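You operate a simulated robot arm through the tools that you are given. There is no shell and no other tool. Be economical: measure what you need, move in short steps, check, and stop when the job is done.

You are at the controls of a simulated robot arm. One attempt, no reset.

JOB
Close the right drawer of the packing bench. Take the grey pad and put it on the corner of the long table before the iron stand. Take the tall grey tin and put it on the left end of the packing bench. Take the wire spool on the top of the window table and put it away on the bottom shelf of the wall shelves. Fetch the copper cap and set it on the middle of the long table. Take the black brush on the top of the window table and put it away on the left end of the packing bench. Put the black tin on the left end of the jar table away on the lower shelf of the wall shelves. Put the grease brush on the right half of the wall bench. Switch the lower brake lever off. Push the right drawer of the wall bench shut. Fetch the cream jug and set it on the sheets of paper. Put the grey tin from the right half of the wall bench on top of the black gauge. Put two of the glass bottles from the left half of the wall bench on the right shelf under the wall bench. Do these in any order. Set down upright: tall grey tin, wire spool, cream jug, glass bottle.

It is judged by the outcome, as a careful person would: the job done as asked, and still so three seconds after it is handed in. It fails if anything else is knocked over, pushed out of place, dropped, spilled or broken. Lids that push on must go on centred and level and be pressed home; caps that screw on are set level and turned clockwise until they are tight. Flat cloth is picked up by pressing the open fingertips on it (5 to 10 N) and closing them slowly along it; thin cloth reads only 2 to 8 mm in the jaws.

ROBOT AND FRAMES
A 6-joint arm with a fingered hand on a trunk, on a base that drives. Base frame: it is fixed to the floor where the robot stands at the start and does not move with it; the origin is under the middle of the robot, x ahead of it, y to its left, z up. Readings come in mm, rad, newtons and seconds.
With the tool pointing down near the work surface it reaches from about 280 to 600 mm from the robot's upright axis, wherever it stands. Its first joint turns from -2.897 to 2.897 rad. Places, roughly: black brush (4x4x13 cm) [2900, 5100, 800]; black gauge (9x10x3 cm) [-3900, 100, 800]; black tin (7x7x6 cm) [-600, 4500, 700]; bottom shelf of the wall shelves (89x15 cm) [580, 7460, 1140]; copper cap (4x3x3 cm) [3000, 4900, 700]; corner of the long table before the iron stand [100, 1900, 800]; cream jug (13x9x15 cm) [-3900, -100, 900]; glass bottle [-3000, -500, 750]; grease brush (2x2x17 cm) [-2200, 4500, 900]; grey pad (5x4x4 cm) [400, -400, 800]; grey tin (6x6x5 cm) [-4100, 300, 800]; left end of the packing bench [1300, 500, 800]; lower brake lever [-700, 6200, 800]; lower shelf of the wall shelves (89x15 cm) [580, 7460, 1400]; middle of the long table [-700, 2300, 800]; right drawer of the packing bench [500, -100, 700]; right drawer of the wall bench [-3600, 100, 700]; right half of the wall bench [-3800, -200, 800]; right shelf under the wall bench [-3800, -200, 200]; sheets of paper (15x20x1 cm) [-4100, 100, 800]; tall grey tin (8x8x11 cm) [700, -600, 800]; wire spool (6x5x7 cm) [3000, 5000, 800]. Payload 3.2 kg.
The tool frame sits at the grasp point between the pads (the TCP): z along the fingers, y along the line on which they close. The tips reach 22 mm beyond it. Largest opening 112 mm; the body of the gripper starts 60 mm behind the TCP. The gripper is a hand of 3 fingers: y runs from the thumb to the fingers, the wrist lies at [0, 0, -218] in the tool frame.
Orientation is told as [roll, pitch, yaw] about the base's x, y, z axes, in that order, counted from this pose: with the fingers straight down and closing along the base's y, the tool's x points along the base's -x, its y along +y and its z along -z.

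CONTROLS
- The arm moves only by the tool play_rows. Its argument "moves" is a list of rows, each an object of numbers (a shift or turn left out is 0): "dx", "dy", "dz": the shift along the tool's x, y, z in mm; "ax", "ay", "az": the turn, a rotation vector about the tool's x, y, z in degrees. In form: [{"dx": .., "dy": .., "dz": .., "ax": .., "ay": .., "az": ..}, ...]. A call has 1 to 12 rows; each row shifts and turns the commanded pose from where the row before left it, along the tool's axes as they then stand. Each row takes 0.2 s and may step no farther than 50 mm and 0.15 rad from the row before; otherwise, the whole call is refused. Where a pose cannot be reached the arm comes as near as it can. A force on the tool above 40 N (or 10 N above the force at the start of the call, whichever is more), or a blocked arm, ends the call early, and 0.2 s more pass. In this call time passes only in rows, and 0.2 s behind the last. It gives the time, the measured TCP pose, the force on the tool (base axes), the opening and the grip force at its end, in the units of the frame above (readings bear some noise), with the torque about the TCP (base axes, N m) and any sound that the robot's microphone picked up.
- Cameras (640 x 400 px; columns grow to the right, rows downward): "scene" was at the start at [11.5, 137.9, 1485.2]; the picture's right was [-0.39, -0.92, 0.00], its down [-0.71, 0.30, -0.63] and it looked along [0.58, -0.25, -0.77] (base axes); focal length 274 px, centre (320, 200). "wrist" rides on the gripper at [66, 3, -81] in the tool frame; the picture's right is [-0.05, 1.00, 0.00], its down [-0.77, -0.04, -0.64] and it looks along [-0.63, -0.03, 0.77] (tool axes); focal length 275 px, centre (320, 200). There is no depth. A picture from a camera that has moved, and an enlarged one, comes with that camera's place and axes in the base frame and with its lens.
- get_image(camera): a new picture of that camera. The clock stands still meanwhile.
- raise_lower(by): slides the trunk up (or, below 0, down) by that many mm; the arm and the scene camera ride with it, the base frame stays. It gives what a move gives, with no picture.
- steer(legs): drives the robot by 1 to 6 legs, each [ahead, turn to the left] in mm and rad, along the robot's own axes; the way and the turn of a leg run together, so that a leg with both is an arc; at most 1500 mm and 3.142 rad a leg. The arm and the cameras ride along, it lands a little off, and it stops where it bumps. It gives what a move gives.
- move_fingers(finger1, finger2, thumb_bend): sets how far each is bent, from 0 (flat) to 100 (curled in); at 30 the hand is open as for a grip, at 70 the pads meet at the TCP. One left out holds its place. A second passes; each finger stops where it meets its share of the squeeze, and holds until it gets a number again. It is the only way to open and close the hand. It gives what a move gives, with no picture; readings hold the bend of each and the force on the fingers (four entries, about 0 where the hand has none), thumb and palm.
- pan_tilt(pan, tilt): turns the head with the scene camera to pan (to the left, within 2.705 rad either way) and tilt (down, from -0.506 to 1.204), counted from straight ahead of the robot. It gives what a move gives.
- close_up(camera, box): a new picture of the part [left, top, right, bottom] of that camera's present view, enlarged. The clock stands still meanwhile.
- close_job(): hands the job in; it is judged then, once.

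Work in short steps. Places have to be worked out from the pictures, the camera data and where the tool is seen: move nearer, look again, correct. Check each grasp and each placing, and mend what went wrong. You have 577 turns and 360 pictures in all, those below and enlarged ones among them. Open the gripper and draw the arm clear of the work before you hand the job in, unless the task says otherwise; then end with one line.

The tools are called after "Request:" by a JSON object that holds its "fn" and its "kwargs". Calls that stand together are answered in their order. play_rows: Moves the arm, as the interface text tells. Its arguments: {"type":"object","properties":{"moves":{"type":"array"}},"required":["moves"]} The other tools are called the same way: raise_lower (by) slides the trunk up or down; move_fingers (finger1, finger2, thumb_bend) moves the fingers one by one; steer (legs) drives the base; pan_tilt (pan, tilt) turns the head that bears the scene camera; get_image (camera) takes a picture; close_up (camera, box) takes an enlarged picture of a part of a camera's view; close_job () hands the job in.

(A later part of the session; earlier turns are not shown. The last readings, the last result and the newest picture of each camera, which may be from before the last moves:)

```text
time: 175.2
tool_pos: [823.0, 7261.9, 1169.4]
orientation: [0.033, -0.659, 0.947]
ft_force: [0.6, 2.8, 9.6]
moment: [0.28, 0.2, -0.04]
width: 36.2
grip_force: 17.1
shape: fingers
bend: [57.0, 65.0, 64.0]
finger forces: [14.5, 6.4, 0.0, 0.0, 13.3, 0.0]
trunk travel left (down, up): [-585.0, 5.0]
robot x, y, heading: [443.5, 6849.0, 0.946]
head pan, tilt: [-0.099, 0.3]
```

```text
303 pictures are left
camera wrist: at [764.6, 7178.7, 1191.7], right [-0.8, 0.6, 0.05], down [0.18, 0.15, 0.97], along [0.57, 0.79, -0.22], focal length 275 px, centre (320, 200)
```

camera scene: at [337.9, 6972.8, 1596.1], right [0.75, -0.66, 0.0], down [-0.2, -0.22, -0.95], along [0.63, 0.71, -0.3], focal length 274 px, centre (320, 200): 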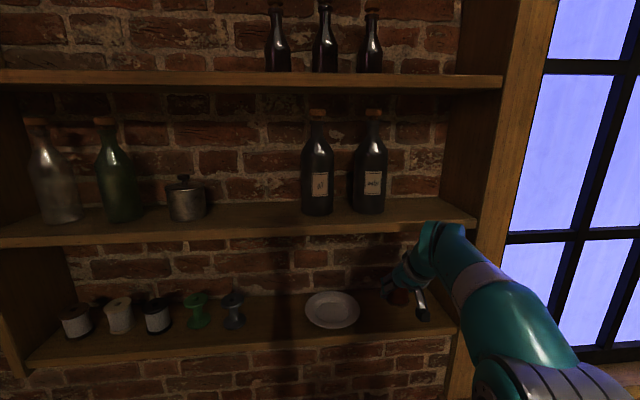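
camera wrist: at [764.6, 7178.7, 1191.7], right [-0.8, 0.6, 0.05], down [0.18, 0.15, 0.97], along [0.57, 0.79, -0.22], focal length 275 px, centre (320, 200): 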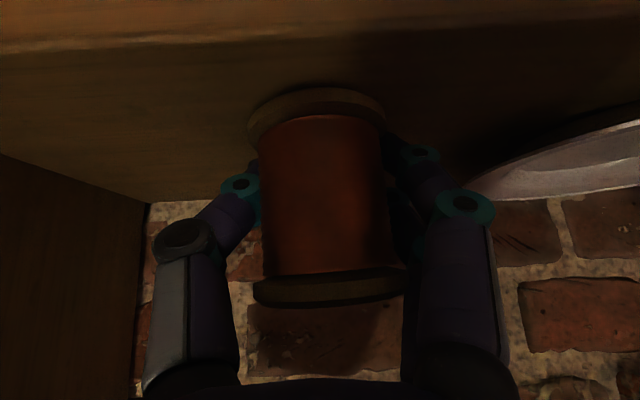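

Contact made. I'll ease up 1 mm, open, and check it stands.

Request:
{"fn": "play_rows", "kwargs": {"moves": [{"dx": -0.6, "dz": -0.8}]}}

Request:
{"fn": "move_fingers", "kwargs": {"finger1": 46, "finger2": 46, "thumb_bend": 46}}

Request:
{"fn": "get_image", "kwargs": {"camera": "wrist"}}

```text
time: 175.6
tool_pos: [822.2, 7261.4, 1169.9]
orientation: [0.034, -0.655, 0.947]
ft_force: [0.5, 2.7, 9.0]
moment: [0.27, 0.14, -0.07]
width: 36.5
grip_force: 16.9
shape: fingers
bend: [57.0, 65.0, 64.0]
finger forces: [13.6, 6.5, 0.0, 0.0, 13.2, 0.1]
trunk travel left (down, up): [-585.0, 5.0]
robot x, y, heading: [444.5, 6851.6, 0.941]
head pan, tilt: [-0.099, 0.3]
```

```text
time: 176.6
tool_pos: [822.9, 7260.6, 1168.7]
orientation: [0.035, -0.655, 0.948]
ft_force: [2.3, -1.7, 8.8]
moment: [0.14, 0.13, -0.01]
width: 59.1
grip_force: 4.4
shape: fingers
bend: [52.0, 46.0, 46.0]
finger forces: [8.5, 0.0, 0.1, 0.0, 0.0, 0.0]
trunk travel left (down, up): [-585.0, 5.0]
robot x, y, heading: [442.5, 6852.2, 0.947]
head pan, tilt: [-0.099, 0.3]
```

```text
302 pictures are left
camera wrist: at [765.2, 7177.6, 1192.0], right [-0.8, 0.6, 0.06], down [0.18, 0.15, 0.97], along [0.57, 0.79, -0.23], focal length 275 px, centre (320, 200)
```

wrist: 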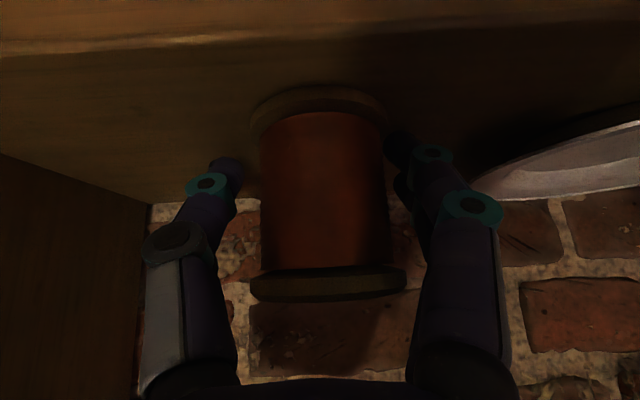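

Request:
{"fn": "play_rows", "kwargs": {"moves": [{"dx": -2.4, "dz": -3.2}]}}

Request:
{"fn": "move_fingers", "kwargs": {"finger1": 43, "finger2": 43, "thumb_bend": 43}}

Request:
{"fn": "play_rows", "kwargs": {"moves": [{"dx": 8, "dz": -6}, {"dx": 8, "dz": -6}, {"dx": 16, "dz": -12}, {"dx": 24, "dz": -18}, {"dx": 32, "dz": -24}]}}

Request:
{"fn": "get_image", "kwargs": {"camera": "wrist"}}

```text
time: 177.0
tool_pos: [822.4, 7260.6, 1171.8]
orientation: [0.034, -0.652, 0.948]
ft_force: [-0.1, 0.4, 0.8]
moment: [-0.01, 0.01, 0.01]
width: 65.7
grip_force: 0.2
shape: fingers
bend: [46.0, 46.0, 46.0]
finger forces: [0.0, 0.0, 0.0, 0.1, 0.1, 0.1]
trunk travel left (down, up): [-585.0, 5.0]
robot x, y, heading: [444.0, 6850.4, 0.949]
head pan, tilt: [-0.099, 0.3]
```

```text
time: 178.0
tool_pos: [824.0, 7260.8, 1172.9]
orientation: [0.034, -0.656, 0.947]
ft_force: [-1.0, 0.1, 0.9]
moment: [-0.03, 0.01, 0.01]
width: 74.5
grip_force: 0.1
shape: fingers
bend: [43.0, 43.0, 43.0]
finger forces: [0.2, 0.0, 0.1, 0.1, 0.0, 0.0]
trunk travel left (down, up): [-585.0, 5.0]
robot x, y, heading: [445.2, 6851.6, 0.945]
head pan, tilt: [-0.099, 0.3]
```

```text
time: 179.2
tool_pos: [760.4, 7169.3, 1171.3]
orientation: [0.034, -0.656, 0.948]
ft_force: [0.5, -0.3, 0.3]
moment: [0.01, -0.04, 0.0]
width: 74.6
grip_force: 0.0
shape: fingers
bend: [43.0, 43.0, 43.0]
finger forces: [0.0, 0.1, 0.1, 0.0, 0.0, 0.1]
trunk travel left (down, up): [-585.0, 5.0]
robot x, y, heading: [439.7, 6849.0, 0.944]
head pan, tilt: [-0.099, 0.3]
```

```text
301 pictures are left
camera wrist: at [700.7, 7087.4, 1194.2], right [-0.8, 0.6, 0.06], down [0.18, 0.15, 0.97], along [0.57, 0.79, -0.23], focal length 275 px, centre (320, 200)
```

wrist: 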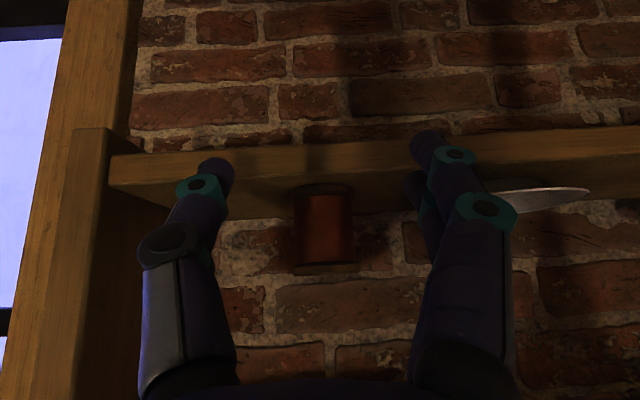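

The spool stands upright on the bottom shelf. I'll back off and look toward the brake lever at about (-700,6200).

Request:
{"fn": "steer", "kwargs": {"legs": [[-450, 0]]}}

Request:
{"fn": "play_rows", "kwargs": {"moves": [{"ay": 7.5}, {"ay": 7.5}, {"ay": 7.5}, {"ay": 7.5}, {"ay": 7.5}]}}

Request:
{"fn": "pan_tilt", "kwargs": {"pan": 2.5, "tilt": 0.4}}

Request:
{"fn": "get_image", "kwargs": {"camera": "scene"}}

```text
time: 181.9
tool_pos: [494.9, 6806.7, 1170.8]
orientation: [0.034, -0.654, 0.956]
ft_force: [-0.5, 0.3, 0.5]
moment: [-0.02, -0.03, 0.02]
width: 74.7
grip_force: 0.1
shape: fingers
bend: [43.0, 43.0, 43.0]
finger forces: [0.0, 0.0, 0.0, 0.1, 0.0, 0.1]
trunk travel left (down, up): [-585.0, 5.0]
robot x, y, heading: [176.4, 6481.3, 0.954]
head pan, tilt: [-0.099, 0.3]
```

```text
time: 183.1
tool_pos: [495.2, 6807.0, 1171.6]
orientation: [0.028, 0.003, 0.977]
ft_force: [-1.0, 0.6, -0.1]
moment: [0.01, 0.01, -0.01]
width: 74.6
grip_force: 0.1
shape: fingers
bend: [43.0, 43.0, 43.0]
finger forces: [0.2, 0.1, 0.0, 0.0, 0.1, 0.0]
trunk travel left (down, up): [-585.0, 5.0]
robot x, y, heading: [180.8, 6483.9, 0.96]
head pan, tilt: [-0.099, 0.3]
```

```text
time: 185.4
tool_pos: [496.2, 6806.3, 1170.9]
orientation: [0.028, 0.002, 0.976]
ft_force: [0.1, 0.6, 0.3]
moment: [0.0, -0.03, 0.01]
width: 74.7
grip_force: 0.1
shape: fingers
bend: [43.0, 43.0, 43.0]
finger forces: [0.1, 0.0, 0.1, 0.1, 0.1, 0.0]
trunk travel left (down, up): [-585.0, 5.0]
robot x, y, heading: [184.9, 6483.5, 0.956]
head pan, tilt: [2.499, 0.4]
```

```text
300 pictures are left
camera scene: at [-76.1, 6505.2, 1586.9], right [-0.31, 0.95, 0.0], down [0.37, 0.12, -0.92], along [-0.88, -0.28, -0.39], focal length 274 px, centre (320, 200)
```

scene: 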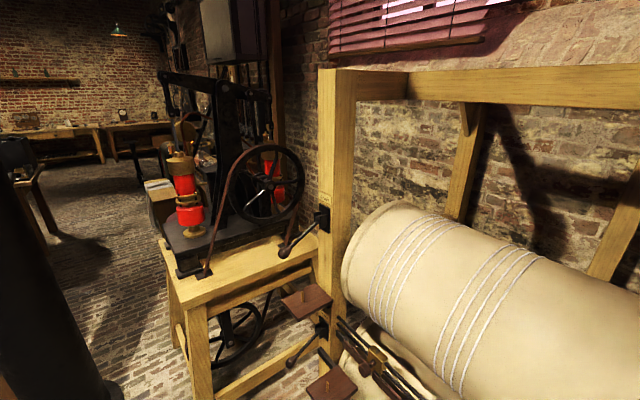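

The lower brake lever is on the roller frame at around pixel (300,345). I'll zoom in.

Request:
{"fn": "close_up", "kwargs": {"camera": "scene", "box": [220, 190, 420, 400]}}

```text
1.90 times, centred on (320, 295) of scene
camera zoom: at [-76.1, 6505.2, 1586.9], right [-0.31, 0.95, 0.0], down [0.37, 0.12, -0.92], along [-0.88, -0.28, -0.39], focal length 523 px, centre (320, 19)
```

zoom: 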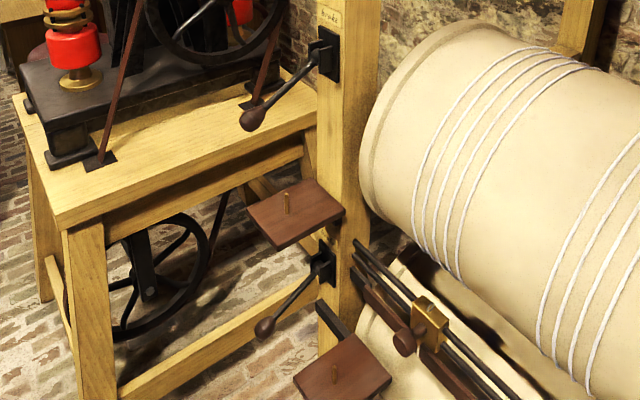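

I'll turn to face the lever and take a closer look.

Request:
{"fn": "steer", "kwargs": {"legs": [[0, 2.49]]}}

Request:
{"fn": "pan_tilt", "kwargs": {"pan": 0.0, "tilt": 0.7}}

Request:
{"fn": "get_image", "kwargs": {"camera": "scene"}}

Request:
{"fn": "get_image", "kwargs": {"camera": "wrist"}}

```text
time: 191.8
tool_pos: [-263.1, 6412.9, 1171.7]
orientation: [0.028, 0.001, -2.801]
ft_force: [0.1, 0.6, -0.5]
moment: [-0.02, -0.01, 0.0]
width: 74.6
grip_force: 0.0
shape: fingers
bend: [43.0, 43.0, 43.0]
finger forces: [0.1, 0.0, 0.0, 0.0, 0.0, 0.0]
trunk travel left (down, up): [-585.0, 5.0]
robot x, y, heading: [181.6, 6485.5, -2.82]
head pan, tilt: [2.499, 0.4]
```

```text
time: 194.0
tool_pos: [-262.4, 6412.6, 1171.9]
orientation: [0.027, -0.001, -2.801]
ft_force: [0.4, 0.6, 0.0]
moment: [-0.04, 0.03, 0.04]
width: 74.5
grip_force: 0.1
shape: fingers
bend: [43.0, 43.0, 43.0]
finger forces: [0.0, 0.1, 0.0, 0.1, 0.0, 0.1]
trunk travel left (down, up): [-585.0, 5.0]
robot x, y, heading: [182.3, 6485.2, -2.829]
head pan, tilt: [0.0, 0.7]
```

```text
298 pictures are left
camera scene: at [210.1, 6321.2, 1560.0], right [-0.31, 0.95, 0.0], down [0.61, 0.2, -0.77], along [-0.73, -0.24, -0.64], focal length 274 px, centre (320, 200)
```

scene: 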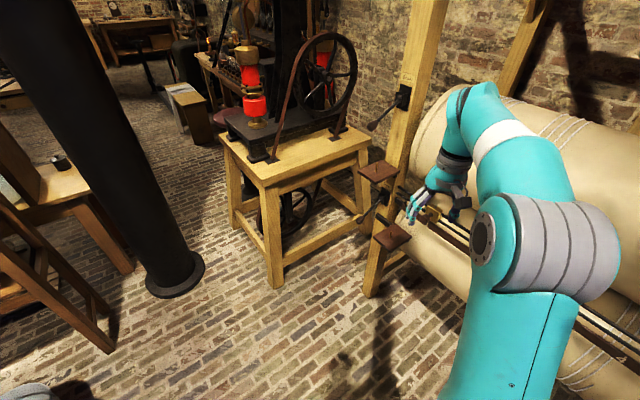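

```text
297 pictures are left
camera wrist: at [-200.0, 6433.7, 1251.5], right [0.29, -0.96, 0.03], down [-0.74, -0.21, 0.63], along [-0.6, -0.2, -0.77], focal length 275 px, centre (320, 200)
```

wrist: 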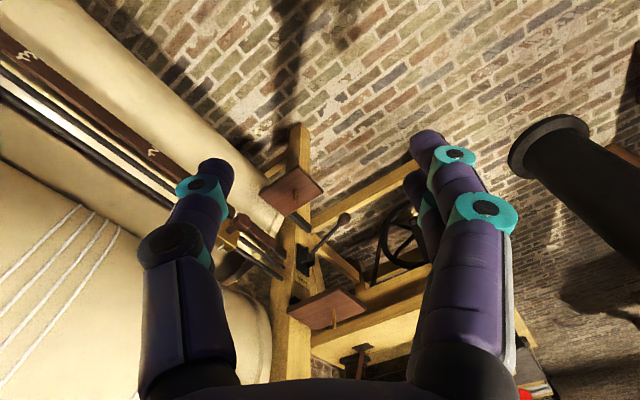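

Request:
{"fn": "close_up", "kwargs": {"camera": "scene", "box": [330, 60, 470, 300]}}

Request:
{"fn": "close_up", "kwargs": {"camera": "wrist", "box": [240, 140, 400, 350]}}

```text
1.67 times, centred on (400, 180) of scene
camera zoom: at [210.1, 6321.2, 1560.0], right [-0.31, 0.95, 0.0], down [0.61, 0.2, -0.77], along [-0.73, -0.24, -0.64], focal length 457 px, centre (187, 233)
```

zoom: 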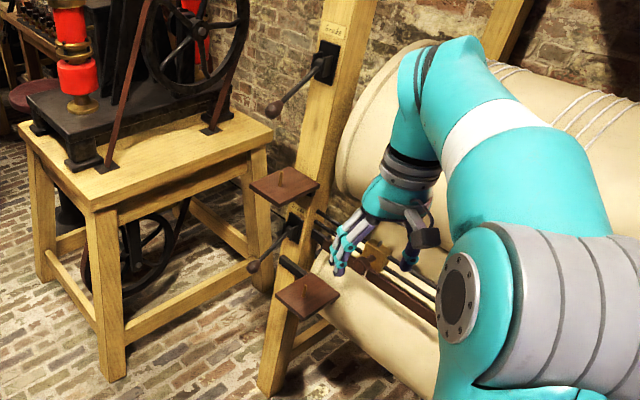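

```text
1.90 times, centred on (320, 245) of wrist
camera zoom: at [-200.0, 6433.7, 1251.5], right [0.29, -0.96, 0.03], down [-0.74, -0.21, 0.63], along [-0.6, -0.2, -0.77], focal length 524 px, centre (320, 114)
```

zoom: 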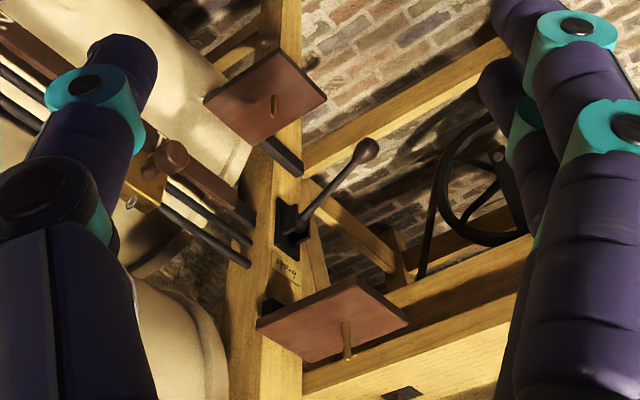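

Request:
{"fn": "close_up", "kwargs": {"camera": "scene", "box": [380, 65, 430, 115]}}

Request:
{"fn": "close_up", "kwargs": {"camera": "wrist", "box": [275, 240, 345, 300]}}

Request:
{"fn": "close_up", "kwargs": {"camera": "scene", "box": [340, 155, 420, 235]}}

```text
8.00 times, centred on (405, 90) of scene
camera zoom: at [210.1, 6321.2, 1560.0], right [-0.31, 0.95, 0.0], down [0.61, 0.2, -0.77], along [-0.73, -0.24, -0.64], focal length 2195 px, centre (-360, 1080)
```

zoom: 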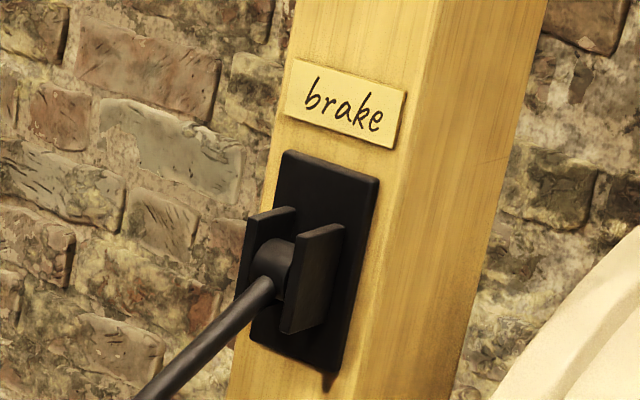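

```text
6.67 times, centred on (310, 270) of wrist
camera zoom: at [-200.0, 6433.7, 1251.5], right [0.29, -0.96, 0.03], down [-0.74, -0.21, 0.63], along [-0.6, -0.2, -0.77], focal length 1835 px, centre (387, -267)
```

zoom: 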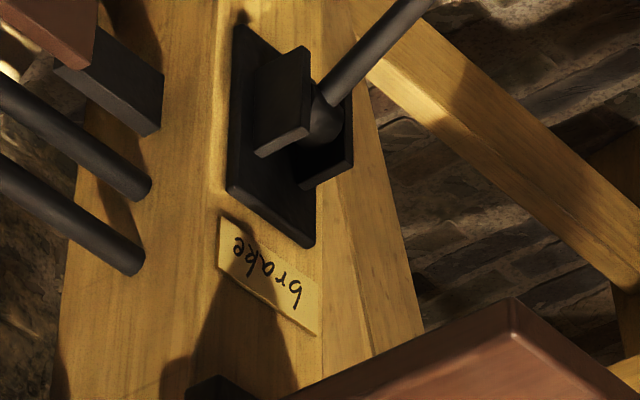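

```text
5.00 times, centred on (380, 195) of scene
camera zoom: at [210.1, 6321.2, 1560.0], right [-0.31, 0.95, 0.0], down [0.61, 0.2, -0.77], along [-0.73, -0.24, -0.64], focal length 1372 px, centre (20, 225)
```

zoom: 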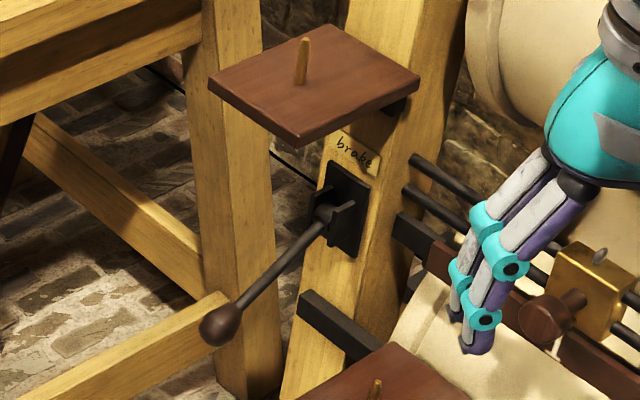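

The brake lever is hinged to swing vertically: pivot ≈(-747,6285,801), knob ≈(-657,6217,733), so it's down at about 31° and must be flipped up. The post faces (0.8,-0.6), so I'll drive round to stand in front of it.

Request:
{"fn": "steer", "kwargs": {"legs": [[0, 0.879], [803, 0], [0, -1.835]]}}

Request:
{"fn": "move_fingers", "kwargs": {"finger1": 60, "finger2": 60, "thumb_bend": 60}}

Request:
{"fn": "pan_tilt", "kwargs": {"pan": -0.1, "tilt": 0.7}}

Request:
{"fn": "get_image", "kwargs": {"camera": "scene"}}

Request:
{"fn": "get_image", "kwargs": {"camera": "wrist"}}

```text
time: 205.0
tool_pos: [-428.1, 6064.2, 1172.5]
orientation: [0.029, 0.0, 2.506]
ft_force: [-0.6, -0.6, -0.3]
moment: [-0.02, 0.01, 0.02]
width: 74.7
grip_force: 0.1
shape: fingers
bend: [43.0, 43.0, 43.0]
finger forces: [0.0, 0.1, 0.1, 0.1, 0.1, 0.0]
trunk travel left (down, up): [-585.0, 5.0]
robot x, y, heading: [-117.2, 5733.9, 2.482]
head pan, tilt: [0.0, 0.7]
```

```text
time: 206.0
tool_pos: [-428.0, 6064.7, 1171.9]
orientation: [0.027, -0.001, 2.504]
ft_force: [0.1, 0.6, -0.6]
moment: [0.01, 0.01, -0.05]
width: 27.5
grip_force: 0.1
shape: fingers
bend: [60.0, 60.0, 60.0]
finger forces: [0.0, 0.0, 0.1, 0.0, 0.0, 0.0]
trunk travel left (down, up): [-585.0, 5.0]
robot x, y, heading: [-123.3, 5741.3, 2.481]
head pan, tilt: [0.0, 0.7]
```

```text
time: 206.7
tool_pos: [-429.0, 6065.9, 1171.2]
orientation: [0.029, -0.001, 2.504]
ft_force: [-0.3, 0.7, 0.3]
moment: [-0.02, 0.02, 0.01]
width: 27.9
grip_force: 0.1
shape: fingers
bend: [60.0, 60.0, 60.0]
finger forces: [0.0, 0.1, 0.0, 0.0, 0.1, 0.0]
trunk travel left (down, up): [-585.0, 5.0]
robot x, y, heading: [-117.0, 5739.5, 2.476]
head pan, tilt: [-0.099, 0.7]
```

```text
291 pictures are left
camera scene: at [-234.7, 5629.9, 1560.0], right [0.69, 0.73, 0.0], down [0.47, -0.44, -0.76], along [-0.55, 0.53, -0.64], focal length 274 px, centre (320, 200)
```

scene: 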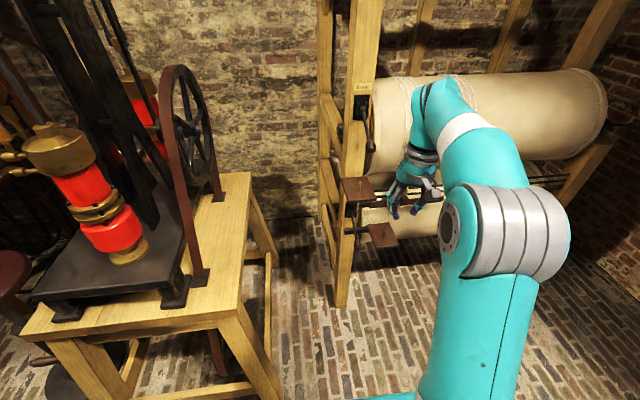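

```text
290 pictures are left
camera wrist: at [-375.0, 6025.2, 1251.5], right [-0.63, -0.78, 0.03], down [-0.59, 0.5, 0.63], along [-0.51, 0.38, -0.77], focal length 275 px, centre (320, 200)
```

wrist: 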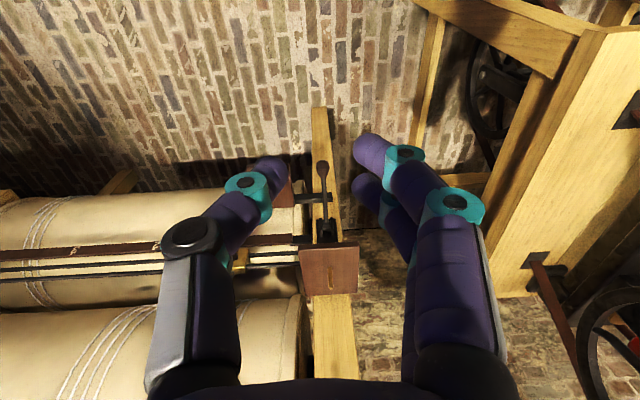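

The lever is straight ahead and aligned. I'll lower the trunk, extend a little, and tilt the hand to horizontal.

Request:
{"fn": "raise_lower", "kwargs": {"by": -410}}

Request:
{"fn": "play_rows", "kwargs": {"moves": [{"dx": -45}, {"dx": -45}, {"ay": -8}, {"ay": -8}, {"ay": -8}, {"ay": -8}, {"ay": -8}, {"ay": -8}, {"ay": -8}, {"ay": -8}, {"ay": -8}, {"ay": -8}]}}

Request:
{"fn": "get_image", "kwargs": {"camera": "wrist"}}

Request:
{"fn": "get_image", "kwargs": {"camera": "scene"}}

```text
refused: -410 is not a number from -400 to 400
```

```text
time: 209.3
tool_pos: [-528.2, 6120.3, 1298.7]
orientation: [0.046, -1.269, 2.389]
ft_force: [-0.1, 0.1, -0.4]
moment: [-0.03, 0.02, -0.01]
width: 27.6
grip_force: 0.2
shape: fingers
bend: [60.0, 60.0, 60.0]
finger forces: [0.1, 0.0, 0.1, 0.1, 0.0, 0.0]
out of reach, approached as far as the arm can: row 10, 11, 12
trunk travel left (down, up): [-585.0, 5.0]
robot x, y, heading: [-121.8, 5735.4, 2.485]
head pan, tilt: [-0.099, 0.7]
```

```text
289 pictures are left
camera wrist: at [-456.1, 6054.7, 1259.7], right [-0.66, -0.75, 0.06], down [0.32, -0.21, 0.92], along [-0.68, 0.63, 0.38], focal length 275 px, centre (320, 200)
```

wrist: 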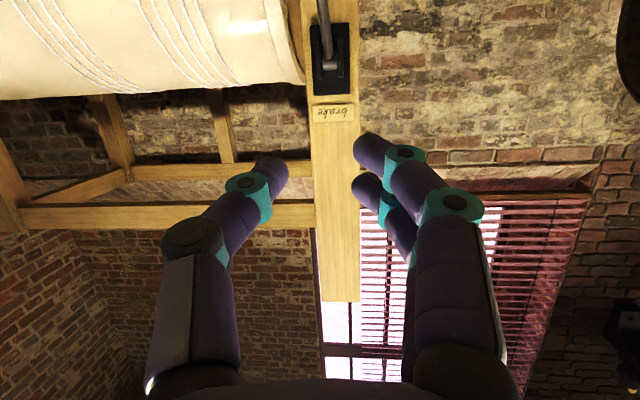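

```text
288 pictures are left
camera scene: at [-234.7, 5630.4, 1560.0], right [0.69, 0.72, 0.0], down [0.47, -0.44, -0.76], along [-0.55, 0.53, -0.64], focal length 274 px, centre (320, 200)
```

scene: 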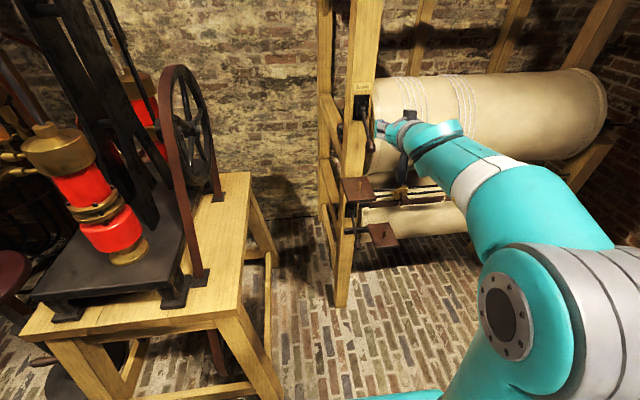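

The trunk call was refused (limit 400) so the hand tilted up high, but it's clear of everything. I'll lower the trunk by 400 now.

Request:
{"fn": "raise_lower", "kwargs": {"by": -400}}

Request:
{"fn": "play_rows", "kwargs": {"moves": [{"dx": 40}, {"dx": 40}, {"dx": 40}, {"ay": -5}]}}

Request:
{"fn": "get_image", "kwargs": {"camera": "wrist"}}

Request:
{"fn": "get_image", "kwargs": {"camera": "scene"}}

```text
time: 213.1
tool_pos: [-527.8, 6120.0, 900.2]
orientation: [0.044, -1.266, 2.392]
ft_force: [0.1, 0.3, -0.1]
moment: [0.01, -0.01, -0.01]
width: 27.8
grip_force: 0.1
shape: fingers
bend: [60.0, 60.0, 60.0]
finger forces: [0.1, 0.1, 0.0, 0.1, 0.1, 0.0]
trunk travel left (down, up): [-185.0, 405.0]
robot x, y, heading: [-119.5, 5736.1, 2.479]
head pan, tilt: [-0.099, 0.7]
```

```text
time: 214.1
tool_pos: [-501.7, 6095.6, 783.8]
orientation: [0.062, -1.356, 2.372]
ft_force: [1.2, -0.5, -0.3]
moment: [-0.01, -0.01, 0.0]
width: 27.2
grip_force: 0.1
shape: fingers
bend: [60.0, 60.0, 60.0]
finger forces: [0.0, 0.1, 0.1, 0.0, 0.1, 0.1]
out of reach, approached as far as the arm can: row 1, 2
trunk travel left (down, up): [-185.0, 405.0]
robot x, y, heading: [-122.5, 5730.6, 2.479]
head pan, tilt: [-0.099, 0.7]
```

```text
287 pictures are left
camera wrist: at [-433.3, 6032.2, 736.2], right [-0.66, -0.75, 0.06], down [0.38, -0.26, 0.89], along [-0.65, 0.6, 0.46], focal length 275 px, centre (320, 200)
```

wrist: 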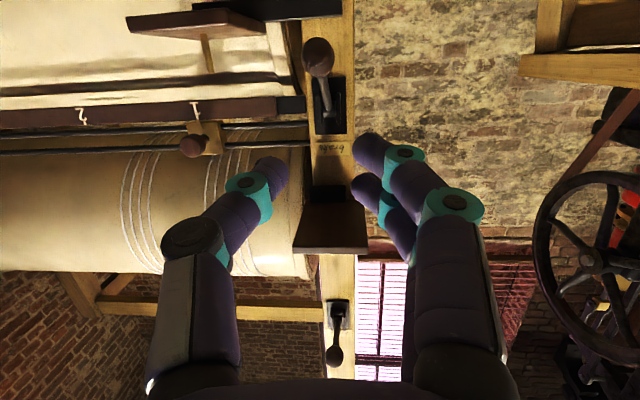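

```text
286 pictures are left
camera scene: at [-234.6, 5629.9, 1160.0], right [0.69, 0.72, 0.0], down [0.47, -0.44, -0.77], along [-0.55, 0.53, -0.64], focal length 274 px, centre (320, 200)
```

scene: 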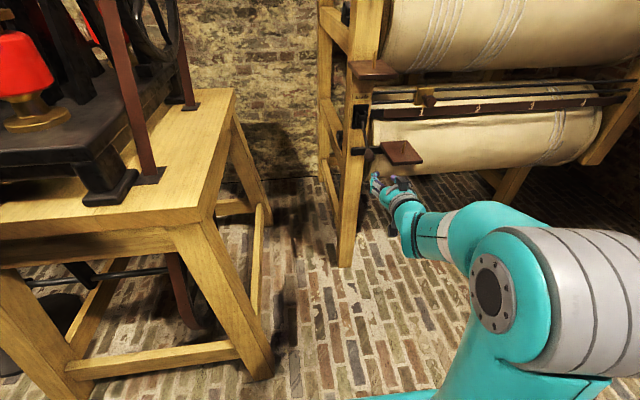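

Knob confirmed at about (-657,6220,734). I'll lower the hand below it, then drive ahead so the fingers lie under the rod.

Request:
{"fn": "raise_lower", "kwargs": {"by": -95}}

Request:
{"fn": "steer", "kwargs": {"legs": [[150, 0]]}}

Request:
{"fn": "get_image", "kwargs": {"camera": "wrist"}}

```text
time: 215.4
tool_pos: [-502.1, 6095.4, 689.0]
orientation: [0.062, -1.354, 2.375]
ft_force: [-0.3, 0.5, 0.2]
moment: [0.0, 0.01, -0.01]
width: 27.3
grip_force: 0.1
shape: fingers
bend: [60.0, 60.0, 60.0]
finger forces: [0.0, 0.0, 0.0, 0.0, 0.0, 0.1]
trunk travel left (down, up): [-90.0, 500.0]
robot x, y, heading: [-119.8, 5739.5, 2.481]
head pan, tilt: [-0.099, 0.7]
```

```text
time: 216.8
tool_pos: [-622.4, 6189.9, 688.6]
orientation: [0.061, -1.353, 2.375]
ft_force: [0.2, 0.0, 0.4]
moment: [-0.02, 0.0, 0.0]
width: 27.6
grip_force: 0.0
shape: fingers
bend: [60.0, 60.0, 60.0]
finger forces: [0.1, 0.0, 0.0, 0.0, 0.0, 0.0]
trunk travel left (down, up): [-90.0, 500.0]
robot x, y, heading: [-241.5, 5835.0, 2.478]
head pan, tilt: [-0.099, 0.7]
```

```text
285 pictures are left
camera wrist: at [-553.8, 6126.1, 641.4], right [-0.66, -0.75, 0.06], down [0.38, -0.26, 0.89], along [-0.65, 0.61, 0.46], focal length 275 px, centre (320, 200)
```

wrist: 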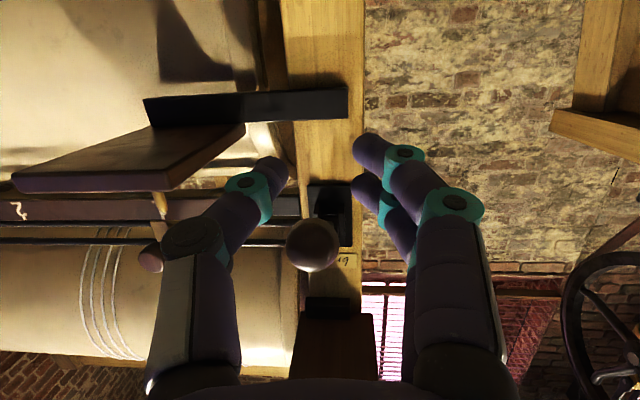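

The knob lies above the gap between thumb and fingers. I'll go 55 mm further, then raise the trunk to lift the lever.

Request:
{"fn": "steer", "kwargs": {"legs": [[52, 0]]}}

Request:
{"fn": "raise_lower", "kwargs": {"by": 40}}

Request:
{"fn": "get_image", "kwargs": {"camera": "wrist"}}

```text
time: 217.8
tool_pos: [-664.4, 6223.2, 688.9]
orientation: [0.061, -1.356, 2.374]
ft_force: [0.4, -0.1, 0.0]
moment: [-0.01, -0.01, 0.0]
width: 27.4
grip_force: 0.2
shape: fingers
bend: [60.0, 60.0, 60.0]
finger forces: [0.0, 0.0, 0.0, 0.0, 0.0, 0.0]
trunk travel left (down, up): [-90.0, 500.0]
robot x, y, heading: [-280.7, 5867.2, 2.482]
head pan, tilt: [-0.099, 0.7]
```

```text
time: 218.6
tool_pos: [-664.5, 6223.1, 728.9]
orientation: [0.062, -1.356, 2.374]
ft_force: [0.3, 0.0, -0.6]
moment: [0.0, -0.01, 0.0]
width: 27.5
grip_force: 0.0
shape: fingers
bend: [60.0, 60.0, 60.0]
finger forces: [0.0, 0.0, 0.0, 0.0, 0.3, 0.0]
trunk travel left (down, up): [-130.0, 460.0]
robot x, y, heading: [-279.2, 5860.9, 2.482]
head pan, tilt: [-0.099, 0.7]
```

```text
284 pictures are left
camera wrist: at [-595.9, 6159.2, 681.5], right [-0.66, -0.75, 0.06], down [0.38, -0.26, 0.89], along [-0.65, 0.61, 0.46], focal length 275 px, centre (320, 200)
```

wrist: 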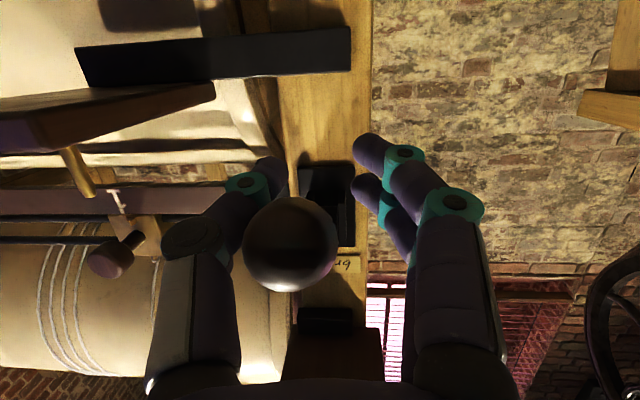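

The knob is drifting onto the thumb side. I'll drop 30 mm, narrow the gap, shift 8 mm and lift again.

Request:
{"fn": "raise_lower", "kwargs": {"by": -35}}

Request:
{"fn": "move_fingers", "kwargs": {"finger1": 66, "finger2": 66, "thumb_bend": 66}}

Request:
{"fn": "play_rows", "kwargs": {"moves": [{"dy": -10}]}}

Request:
{"fn": "raise_lower", "kwargs": {"by": 60}}

Request:
{"fn": "get_image", "kwargs": {"camera": "wrist"}}

```text
time: 219.4
tool_pos: [-664.3, 6222.3, 695.2]
orientation: [0.061, -1.355, 2.374]
ft_force: [0.7, -0.1, 0.4]
moment: [0.0, 0.03, 0.0]
width: 27.5
grip_force: 0.1
shape: fingers
bend: [60.0, 60.0, 60.0]
finger forces: [0.1, 0.0, 0.0, 0.0, 0.1, 0.0]
trunk travel left (down, up): [-95.0, 495.0]
robot x, y, heading: [-281.7, 5865.0, 2.484]
head pan, tilt: [-0.099, 0.7]
```

```text
time: 220.4
tool_pos: [-663.6, 6221.5, 694.8]
orientation: [0.061, -1.355, 2.374]
ft_force: [-0.7, 0.0, -0.3]
moment: [0.03, 0.03, -0.01]
width: 12.3
grip_force: 0.1
shape: fingers
bend: [66.0, 66.0, 66.0]
finger forces: [0.0, 0.0, 0.1, 0.0, 0.0, 0.0]
trunk travel left (down, up): [-95.0, 495.0]
robot x, y, heading: [-281.5, 5862.6, 2.478]
head pan, tilt: [-0.099, 0.7]
```

```text
time: 220.8
tool_pos: [-657.6, 6230.4, 694.1]
orientation: [0.064, -1.354, 2.371]
ft_force: [-0.1, 0.3, -0.7]
moment: [-0.05, 0.04, 0.04]
width: 11.9
grip_force: 0.1
shape: fingers
bend: [66.0, 66.0, 66.0]
finger forces: [0.1, 0.0, 0.0, 0.0, 0.0, 0.1]
trunk travel left (down, up): [-95.0, 495.0]
robot x, y, heading: [-285.2, 5865.3, 2.481]
head pan, tilt: [-0.099, 0.7]
```

```text
time: 221.8
tool_pos: [-657.1, 6231.7, 753.0]
orientation: [0.059, -1.356, 2.376]
ft_force: [-1.3, -1.8, 0.1]
moment: [0.05, 0.01, 0.02]
width: 12.0
grip_force: 0.2
shape: fingers
bend: [66.0, 64.0, 66.0]
finger forces: [0.0, 1.3, 0.0, 0.0, 0.0, 0.0]
trunk travel left (down, up): [-155.0, 435.0]
robot x, y, heading: [-283.4, 5865.5, 2.477]
head pan, tilt: [-0.099, 0.7]
```

```text
283 pictures are left
camera wrist: at [-589.4, 6167.2, 706.1], right [-0.66, -0.75, 0.06], down [0.38, -0.26, 0.89], along [-0.65, 0.61, 0.46], focal length 275 px, centre (320, 200)
```

wrist: 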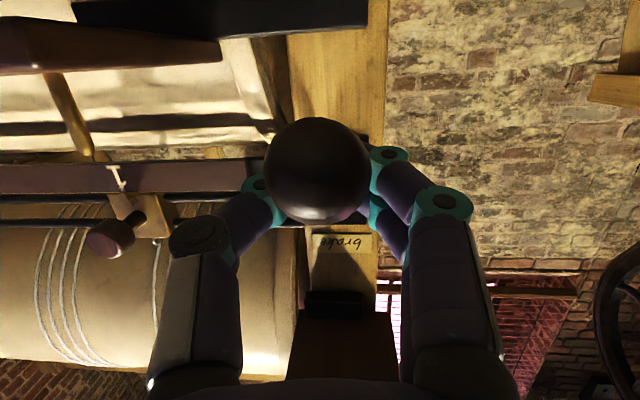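

The knob slipped through the hollow behind the fingertips. I'll go down, back out 20 mm, close the tips fully and lift with the tips under the knob.

Request:
{"fn": "raise_lower", "kwargs": {"by": -75}}

Request:
{"fn": "steer", "kwargs": {"legs": [[-20, 0]]}}

Request:
{"fn": "move_fingers", "kwargs": {"finger1": 71, "finger2": 71, "thumb_bend": 71}}

Request:
{"fn": "get_image", "kwargs": {"camera": "wrist"}}

```text
time: 222.9
tool_pos: [-657.7, 6230.5, 679.9]
orientation: [0.062, -1.354, 2.373]
ft_force: [0.4, 0.5, -0.2]
moment: [-0.02, 0.01, 0.07]
width: 12.1
grip_force: 0.2
shape: fingers
bend: [66.0, 66.0, 66.0]
finger forces: [0.0, 0.1, 0.0, 0.0, 0.0, 0.0]
trunk travel left (down, up): [-80.0, 510.0]
robot x, y, heading: [-285.4, 5865.9, 2.482]
head pan, tilt: [-0.099, 0.7]
```

```text
time: 223.7
tool_pos: [-642.7, 6218.7, 679.6]
orientation: [0.06, -1.354, 2.371]
ft_force: [-0.1, 0.0, -0.1]
moment: [-0.02, 0.01, -0.02]
width: 11.9
grip_force: 0.1
shape: fingers
bend: [66.0, 66.0, 66.0]
finger forces: [0.0, 0.1, 0.0, 0.0, 0.0, 0.1]
trunk travel left (down, up): [-80.0, 510.0]
robot x, y, heading: [-265.3, 5851.2, 2.484]
head pan, tilt: [-0.099, 0.7]
```

```text
time: 224.7
tool_pos: [-642.9, 6218.2, 678.9]
orientation: [0.06, -1.355, 2.373]
ft_force: [0.0, 0.3, -1.1]
moment: [0.01, 0.03, 0.03]
width: 0.6
grip_force: 0.0
shape: fingers
bend: [71.0, 71.0, 71.0]
finger forces: [0.0, 0.1, 0.1, 0.1, 0.0, 0.0]
trunk travel left (down, up): [-80.0, 510.0]
robot x, y, heading: [-265.8, 5852.0, 2.481]
head pan, tilt: [-0.099, 0.7]
```

```text
282 pictures are left
camera wrist: at [-573.8, 6155.1, 630.9], right [-0.66, -0.75, 0.06], down [0.38, -0.26, 0.89], along [-0.65, 0.61, 0.46], focal length 275 px, centre (320, 200)
```

wrist: 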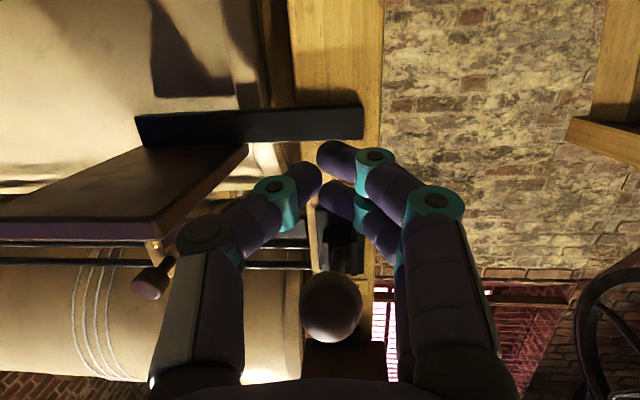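

Request:
{"fn": "play_rows", "kwargs": {"moves": [{"dz": 10}]}}

Request:
{"fn": "raise_lower", "kwargs": {"by": 80}}

Request:
{"fn": "get_image", "kwargs": {"camera": "wrist"}}

```text
time: 225.1
tool_pos: [-650.3, 6224.4, 677.2]
orientation: [0.059, -1.355, 2.376]
ft_force: [-0.6, 1.1, -0.6]
moment: [0.0, 0.01, 0.01]
width: 0.4
grip_force: 0.2
shape: fingers
bend: [71.0, 71.0, 71.0]
finger forces: [0.0, 0.0, 0.0, 0.0, 0.0, 0.0]
trunk travel left (down, up): [-80.0, 510.0]
robot x, y, heading: [-265.7, 5853.9, 2.482]
head pan, tilt: [-0.099, 0.7]
```

```text
time: 226.2
tool_pos: [-650.2, 6224.1, 756.9]
orientation: [0.059, -1.355, 2.376]
ft_force: [0.3, -2.2, -3.5]
moment: [0.0, -0.07, 0.05]
width: 0.2
grip_force: 1.4
shape: fingers
bend: [71.0, 71.0, 71.0]
finger forces: [0.0, 3.1, 0.0, 0.1, 0.0, 0.0]
trunk travel left (down, up): [-160.0, 430.0]
robot x, y, heading: [-268.0, 5849.9, 2.484]
head pan, tilt: [-0.099, 0.7]
```

```text
281 pictures are left
camera wrist: at [-581.7, 6161.8, 708.5], right [-0.66, -0.75, 0.06], down [0.38, -0.26, 0.89], along [-0.65, 0.61, 0.46], focal length 275 px, centre (320, 200)
```

wrist: 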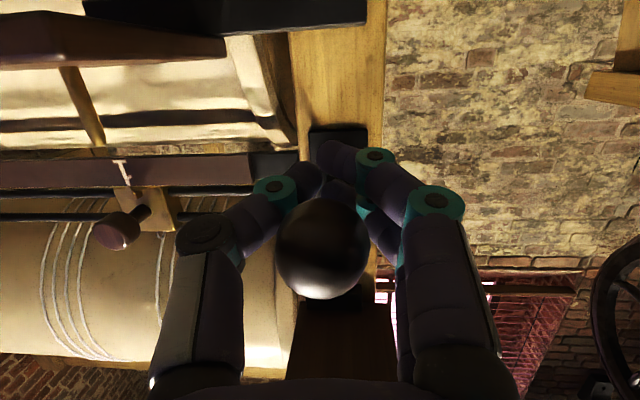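

The lever is lifting (knob now ~770). I continue raising.

Request:
{"fn": "raise_lower", "kwargs": {"by": 60}}

Request:
{"fn": "get_image", "kwargs": {"camera": "wrist"}}

```text
time: 227.2
tool_pos: [-651.2, 6225.4, 816.7]
orientation: [0.058, -1.357, 2.375]
ft_force: [0.6, -0.7, -1.8]
moment: [0.0, -0.03, 0.01]
width: 0.5
grip_force: 0.6
shape: fingers
bend: [71.0, 70.0, 71.0]
finger forces: [0.0, 1.3, 0.0, 0.0, 0.1, 0.0]
trunk travel left (down, up): [-220.0, 370.0]
robot x, y, heading: [-268.7, 5851.1, 2.485]
head pan, tilt: [-0.099, 0.7]
```

```text
280 pictures are left
camera wrist: at [-581.8, 6162.2, 769.0], right [-0.66, -0.75, 0.06], down [0.38, -0.26, 0.89], along [-0.65, 0.61, 0.46], focal length 275 px, centre (320, 200)
```

wrist: 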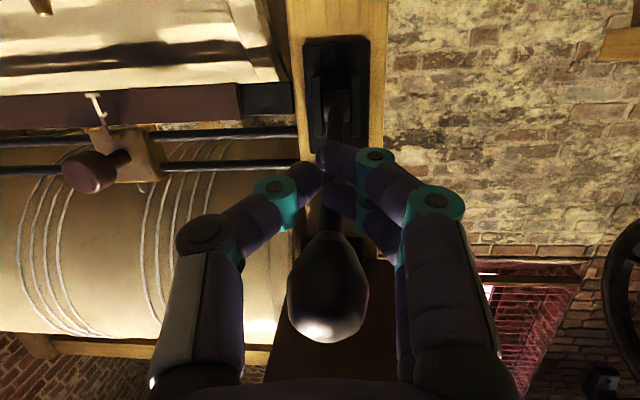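

Request:
{"fn": "raise_lower", "kwargs": {"by": 35}}

Request:
{"fn": "get_image", "kwargs": {"camera": "wrist"}}

```text
time: 228.0
tool_pos: [-650.7, 6225.3, 852.8]
orientation: [0.059, -1.356, 2.375]
ft_force: [-1.7, 0.3, -1.6]
moment: [0.0, 0.05, 0.05]
width: 1.6
grip_force: 3.4
shape: fingers
bend: [71.0, 68.0, 70.0]
finger forces: [0.3, 2.9, 0.0, 0.0, 2.5, 0.0]
trunk travel left (down, up): [-255.0, 335.0]
robot x, y, heading: [-268.7, 5855.0, 2.477]
head pan, tilt: [-0.099, 0.7]
```

```text
279 pictures are left
camera wrist: at [-581.8, 6162.1, 804.0], right [-0.66, -0.75, 0.06], down [0.38, -0.26, 0.89], along [-0.65, 0.61, 0.46], focal length 275 px, centre (320, 200)
```

wrist: 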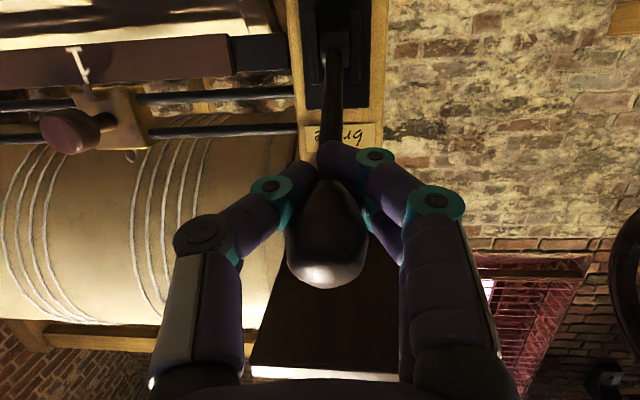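

The lever is up (knob ≈873). I'll lower the hand free, back off and check it stays.

Request:
{"fn": "raise_lower", "kwargs": {"by": -90}}

Request:
{"fn": "get_image", "kwargs": {"camera": "wrist"}}

```text
time: 229.3
tool_pos: [-650.9, 6224.6, 760.8]
orientation: [0.06, -1.355, 2.376]
ft_force: [-5.0, 2.1, 0.4]
moment: [0.05, 0.07, 0.03]
width: 5.4
grip_force: 4.5
shape: fingers
bend: [68.0, 69.0, 70.0]
finger forces: [3.5, 3.6, 0.0, 0.1, 1.7, 0.1]
trunk travel left (down, up): [-165.0, 425.0]
robot x, y, heading: [-270.1, 5854.5, 2.481]
head pan, tilt: [-0.099, 0.7]
```

```text
278 pictures are left
camera wrist: at [-582.1, 6161.8, 713.1], right [-0.66, -0.75, 0.06], down [0.38, -0.26, 0.89], along [-0.65, 0.61, 0.45], focal length 275 px, centre (320, 200)
```

wrist: 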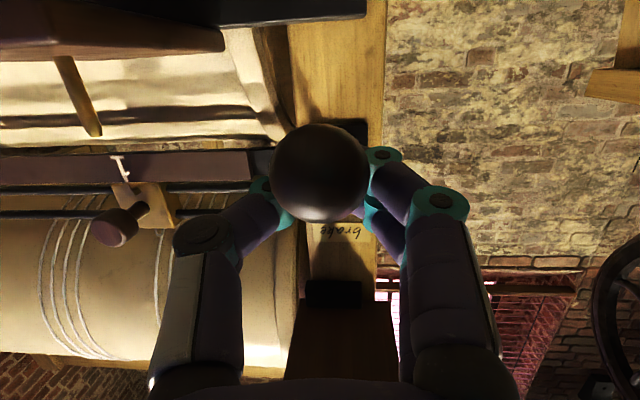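

The rod was wedged between the tips and came down again. I'll lift again, then open the fingers and back straight out.

Request:
{"fn": "raise_lower", "kwargs": {"by": 95}}

Request:
{"fn": "get_image", "kwargs": {"camera": "wrist"}}

```text
time: 230.6
tool_pos: [-650.6, 6225.6, 855.4]
orientation: [0.059, -1.354, 2.375]
ft_force: [-4.7, 2.6, -4.4]
moment: [-0.03, -0.04, 0.13]
width: 9.2
grip_force: 4.5
shape: fingers
bend: [67.0, 71.0, 69.0]
finger forces: [4.3, 0.0, 0.0, 0.1, 4.5, 0.0]
trunk travel left (down, up): [-260.0, 330.0]
robot x, y, heading: [-269.3, 5856.6, 2.483]
head pan, tilt: [-0.099, 0.7]
```

```text
277 pictures are left
camera wrist: at [-582.3, 6162.5, 808.2], right [-0.66, -0.75, 0.06], down [0.38, -0.26, 0.89], along [-0.65, 0.61, 0.45], focal length 275 px, centre (320, 200)
```

wrist: 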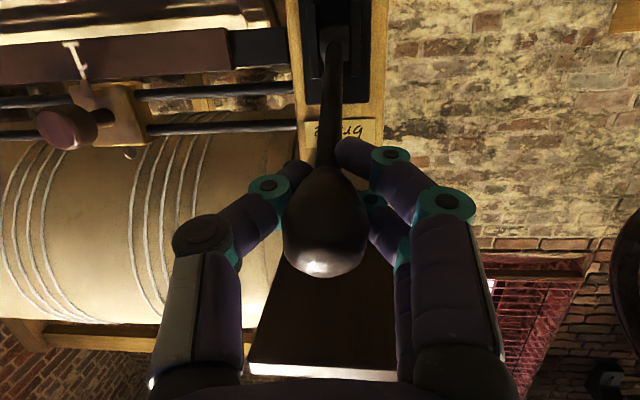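

Request:
{"fn": "move_fingers", "kwargs": {"finger1": 42, "finger2": 42, "thumb_bend": 42}}

Request:
{"fn": "get_image", "kwargs": {"camera": "wrist"}}

```text
time: 231.6
tool_pos: [-650.4, 6226.0, 856.3]
orientation: [0.061, -1.355, 2.374]
ft_force: [-0.3, -0.1, -0.6]
moment: [-0.01, 0.02, -0.03]
width: 77.4
grip_force: 0.1
shape: fingers
bend: [42.0, 42.0, 42.0]
finger forces: [0.0, 0.0, 0.0, 0.0, 0.0, 0.0]
trunk travel left (down, up): [-260.0, 330.0]
robot x, y, heading: [-270.9, 5852.6, 2.474]
head pan, tilt: [-0.099, 0.7]
```

```text
276 pictures are left
camera wrist: at [-581.5, 6161.8, 808.5], right [-0.66, -0.75, 0.06], down [0.38, -0.26, 0.89], along [-0.65, 0.61, 0.46], focal length 275 px, centre (320, 200)
```

wrist: 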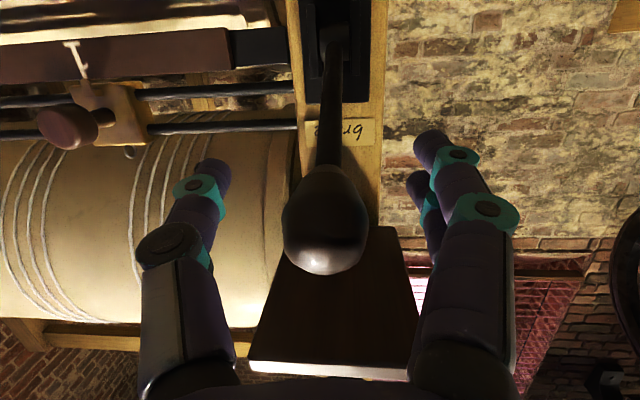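

It stays up on its own. To be sure it's at its end stop, I'll back out, close the tips, and press it up once more gently from beneath.

Request:
{"fn": "steer", "kwargs": {"legs": [[-100, 0]]}}

Request:
{"fn": "move_fingers", "kwargs": {"finger1": 71, "finger2": 71, "thumb_bend": 71}}

Request:
{"fn": "raise_lower", "kwargs": {"by": -45}}

Request:
{"fn": "get_image", "kwargs": {"camera": "wrist"}}

Request:
{"fn": "get_image", "kwargs": {"camera": "scene"}}

```text
time: 232.7
tool_pos: [-571.7, 6164.3, 856.0]
orientation: [0.062, -1.354, 2.373]
ft_force: [0.3, 0.8, -0.1]
moment: [0.01, 0.03, 0.03]
width: 77.1
grip_force: 0.1
shape: fingers
bend: [42.0, 42.0, 42.0]
finger forces: [0.0, 0.1, 0.1, 0.0, 0.1, 0.1]
trunk travel left (down, up): [-260.0, 330.0]
robot x, y, heading: [-185.3, 5791.4, 2.474]
head pan, tilt: [-0.099, 0.7]
```

```text
time: 233.7
tool_pos: [-570.8, 6163.7, 857.1]
orientation: [0.063, -1.354, 2.373]
ft_force: [0.1, 0.6, -0.3]
moment: [0.01, 0.01, -0.01]
width: 0.4
grip_force: 0.0
shape: fingers
bend: [71.0, 71.0, 71.0]
finger forces: [0.0, 0.1, 0.0, 0.0, 0.0, 0.0]
trunk travel left (down, up): [-260.0, 330.0]
robot x, y, heading: [-185.8, 5793.0, 2.482]
head pan, tilt: [-0.099, 0.7]
```

```text
time: 234.6
tool_pos: [-570.9, 6164.4, 811.8]
orientation: [0.062, -1.356, 2.373]
ft_force: [-0.8, -0.2, 0.2]
moment: [0.0, 0.0, -0.02]
width: 0.4
grip_force: 0.1
shape: fingers
bend: [71.0, 71.0, 71.0]
finger forces: [0.0, 0.0, 0.0, 0.1, 0.0, 0.0]
trunk travel left (down, up): [-215.0, 375.0]
robot x, y, heading: [-189.9, 5792.4, 2.477]
head pan, tilt: [-0.099, 0.7]
```

```text
275 pictures are left
camera wrist: at [-501.9, 6100.5, 763.5], right [-0.66, -0.75, 0.06], down [0.38, -0.26, 0.89], along [-0.65, 0.61, 0.46], focal length 275 px, centre (320, 200)
```

wrist: 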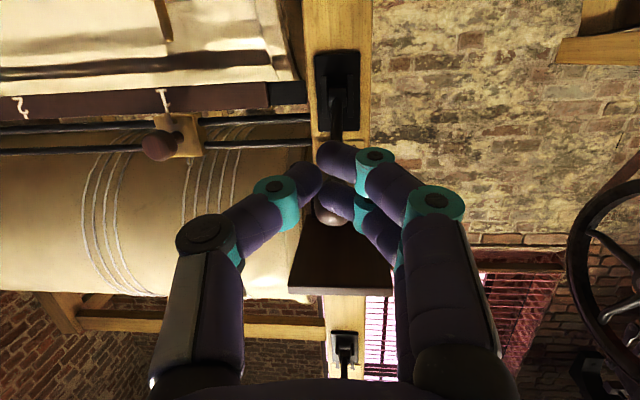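

```text
274 pictures are left
camera scene: at [-302.6, 5682.7, 1190.0], right [0.69, 0.72, 0.0], down [0.47, -0.44, -0.77], along [-0.55, 0.53, -0.64], focal length 274 px, centre (320, 200)
```

scene: 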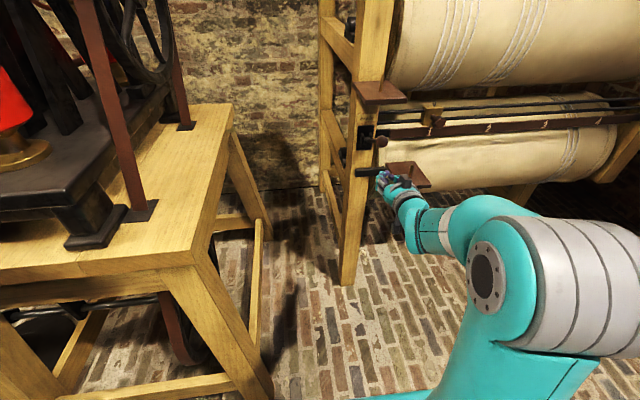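

Request:
{"fn": "steer", "kwargs": {"legs": [[85, 0]]}}

Request:
{"fn": "play_rows", "kwargs": {"moves": [{"dx": -8}, {"dx": -8}, {"dx": -5}, {"dx": -5}, {"dx": -5}, {"dx": -5}, {"dx": -5}]}}

Request:
{"fn": "get_image", "kwargs": {"camera": "wrist"}}

```text
time: 235.7
tool_pos: [-637.3, 6214.2, 811.9]
orientation: [0.062, -1.355, 2.373]
ft_force: [-0.5, 0.6, -0.2]
moment: [-0.02, -0.03, 0.0]
width: 0.4
grip_force: 0.0
shape: fingers
bend: [71.0, 71.0, 71.0]
finger forces: [0.1, 0.0, 0.0, 0.0, 0.1, 0.0]
trunk travel left (down, up): [-215.0, 375.0]
robot x, y, heading: [-251.8, 5843.4, 2.481]
head pan, tilt: [-0.099, 0.7]
```

```text
time: 237.1
tool_pos: [-640.9, 6219.0, 836.9]
orientation: [0.069, -1.333, 2.364]
ft_force: [1.7, -1.6, -9.0]
moment: [-0.05, -0.19, 0.02]
width: 0.4
grip_force: 5.1
shape: fingers
bend: [71.0, 71.0, 71.0]
finger forces: [0.0, 9.8, 0.0, 0.1, 0.0, 0.1]
trunk travel left (down, up): [-215.0, 375.0]
robot x, y, heading: [-252.6, 5840.9, 2.478]
head pan, tilt: [-0.099, 0.7]
stopped in row 7: the force on the tool passed its limit at 45 N (the readings are from after the stop); the commanded pose is now the measured one
```

```text
273 pictures are left
camera wrist: at [-571.8, 6154.6, 792.4], right [-0.66, -0.75, 0.06], down [0.36, -0.25, 0.9], along [-0.66, 0.61, 0.44], focal length 275 px, centre (320, 200)
```

wrist: 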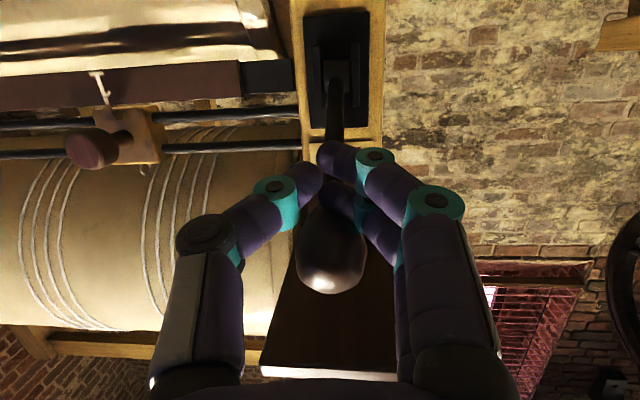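

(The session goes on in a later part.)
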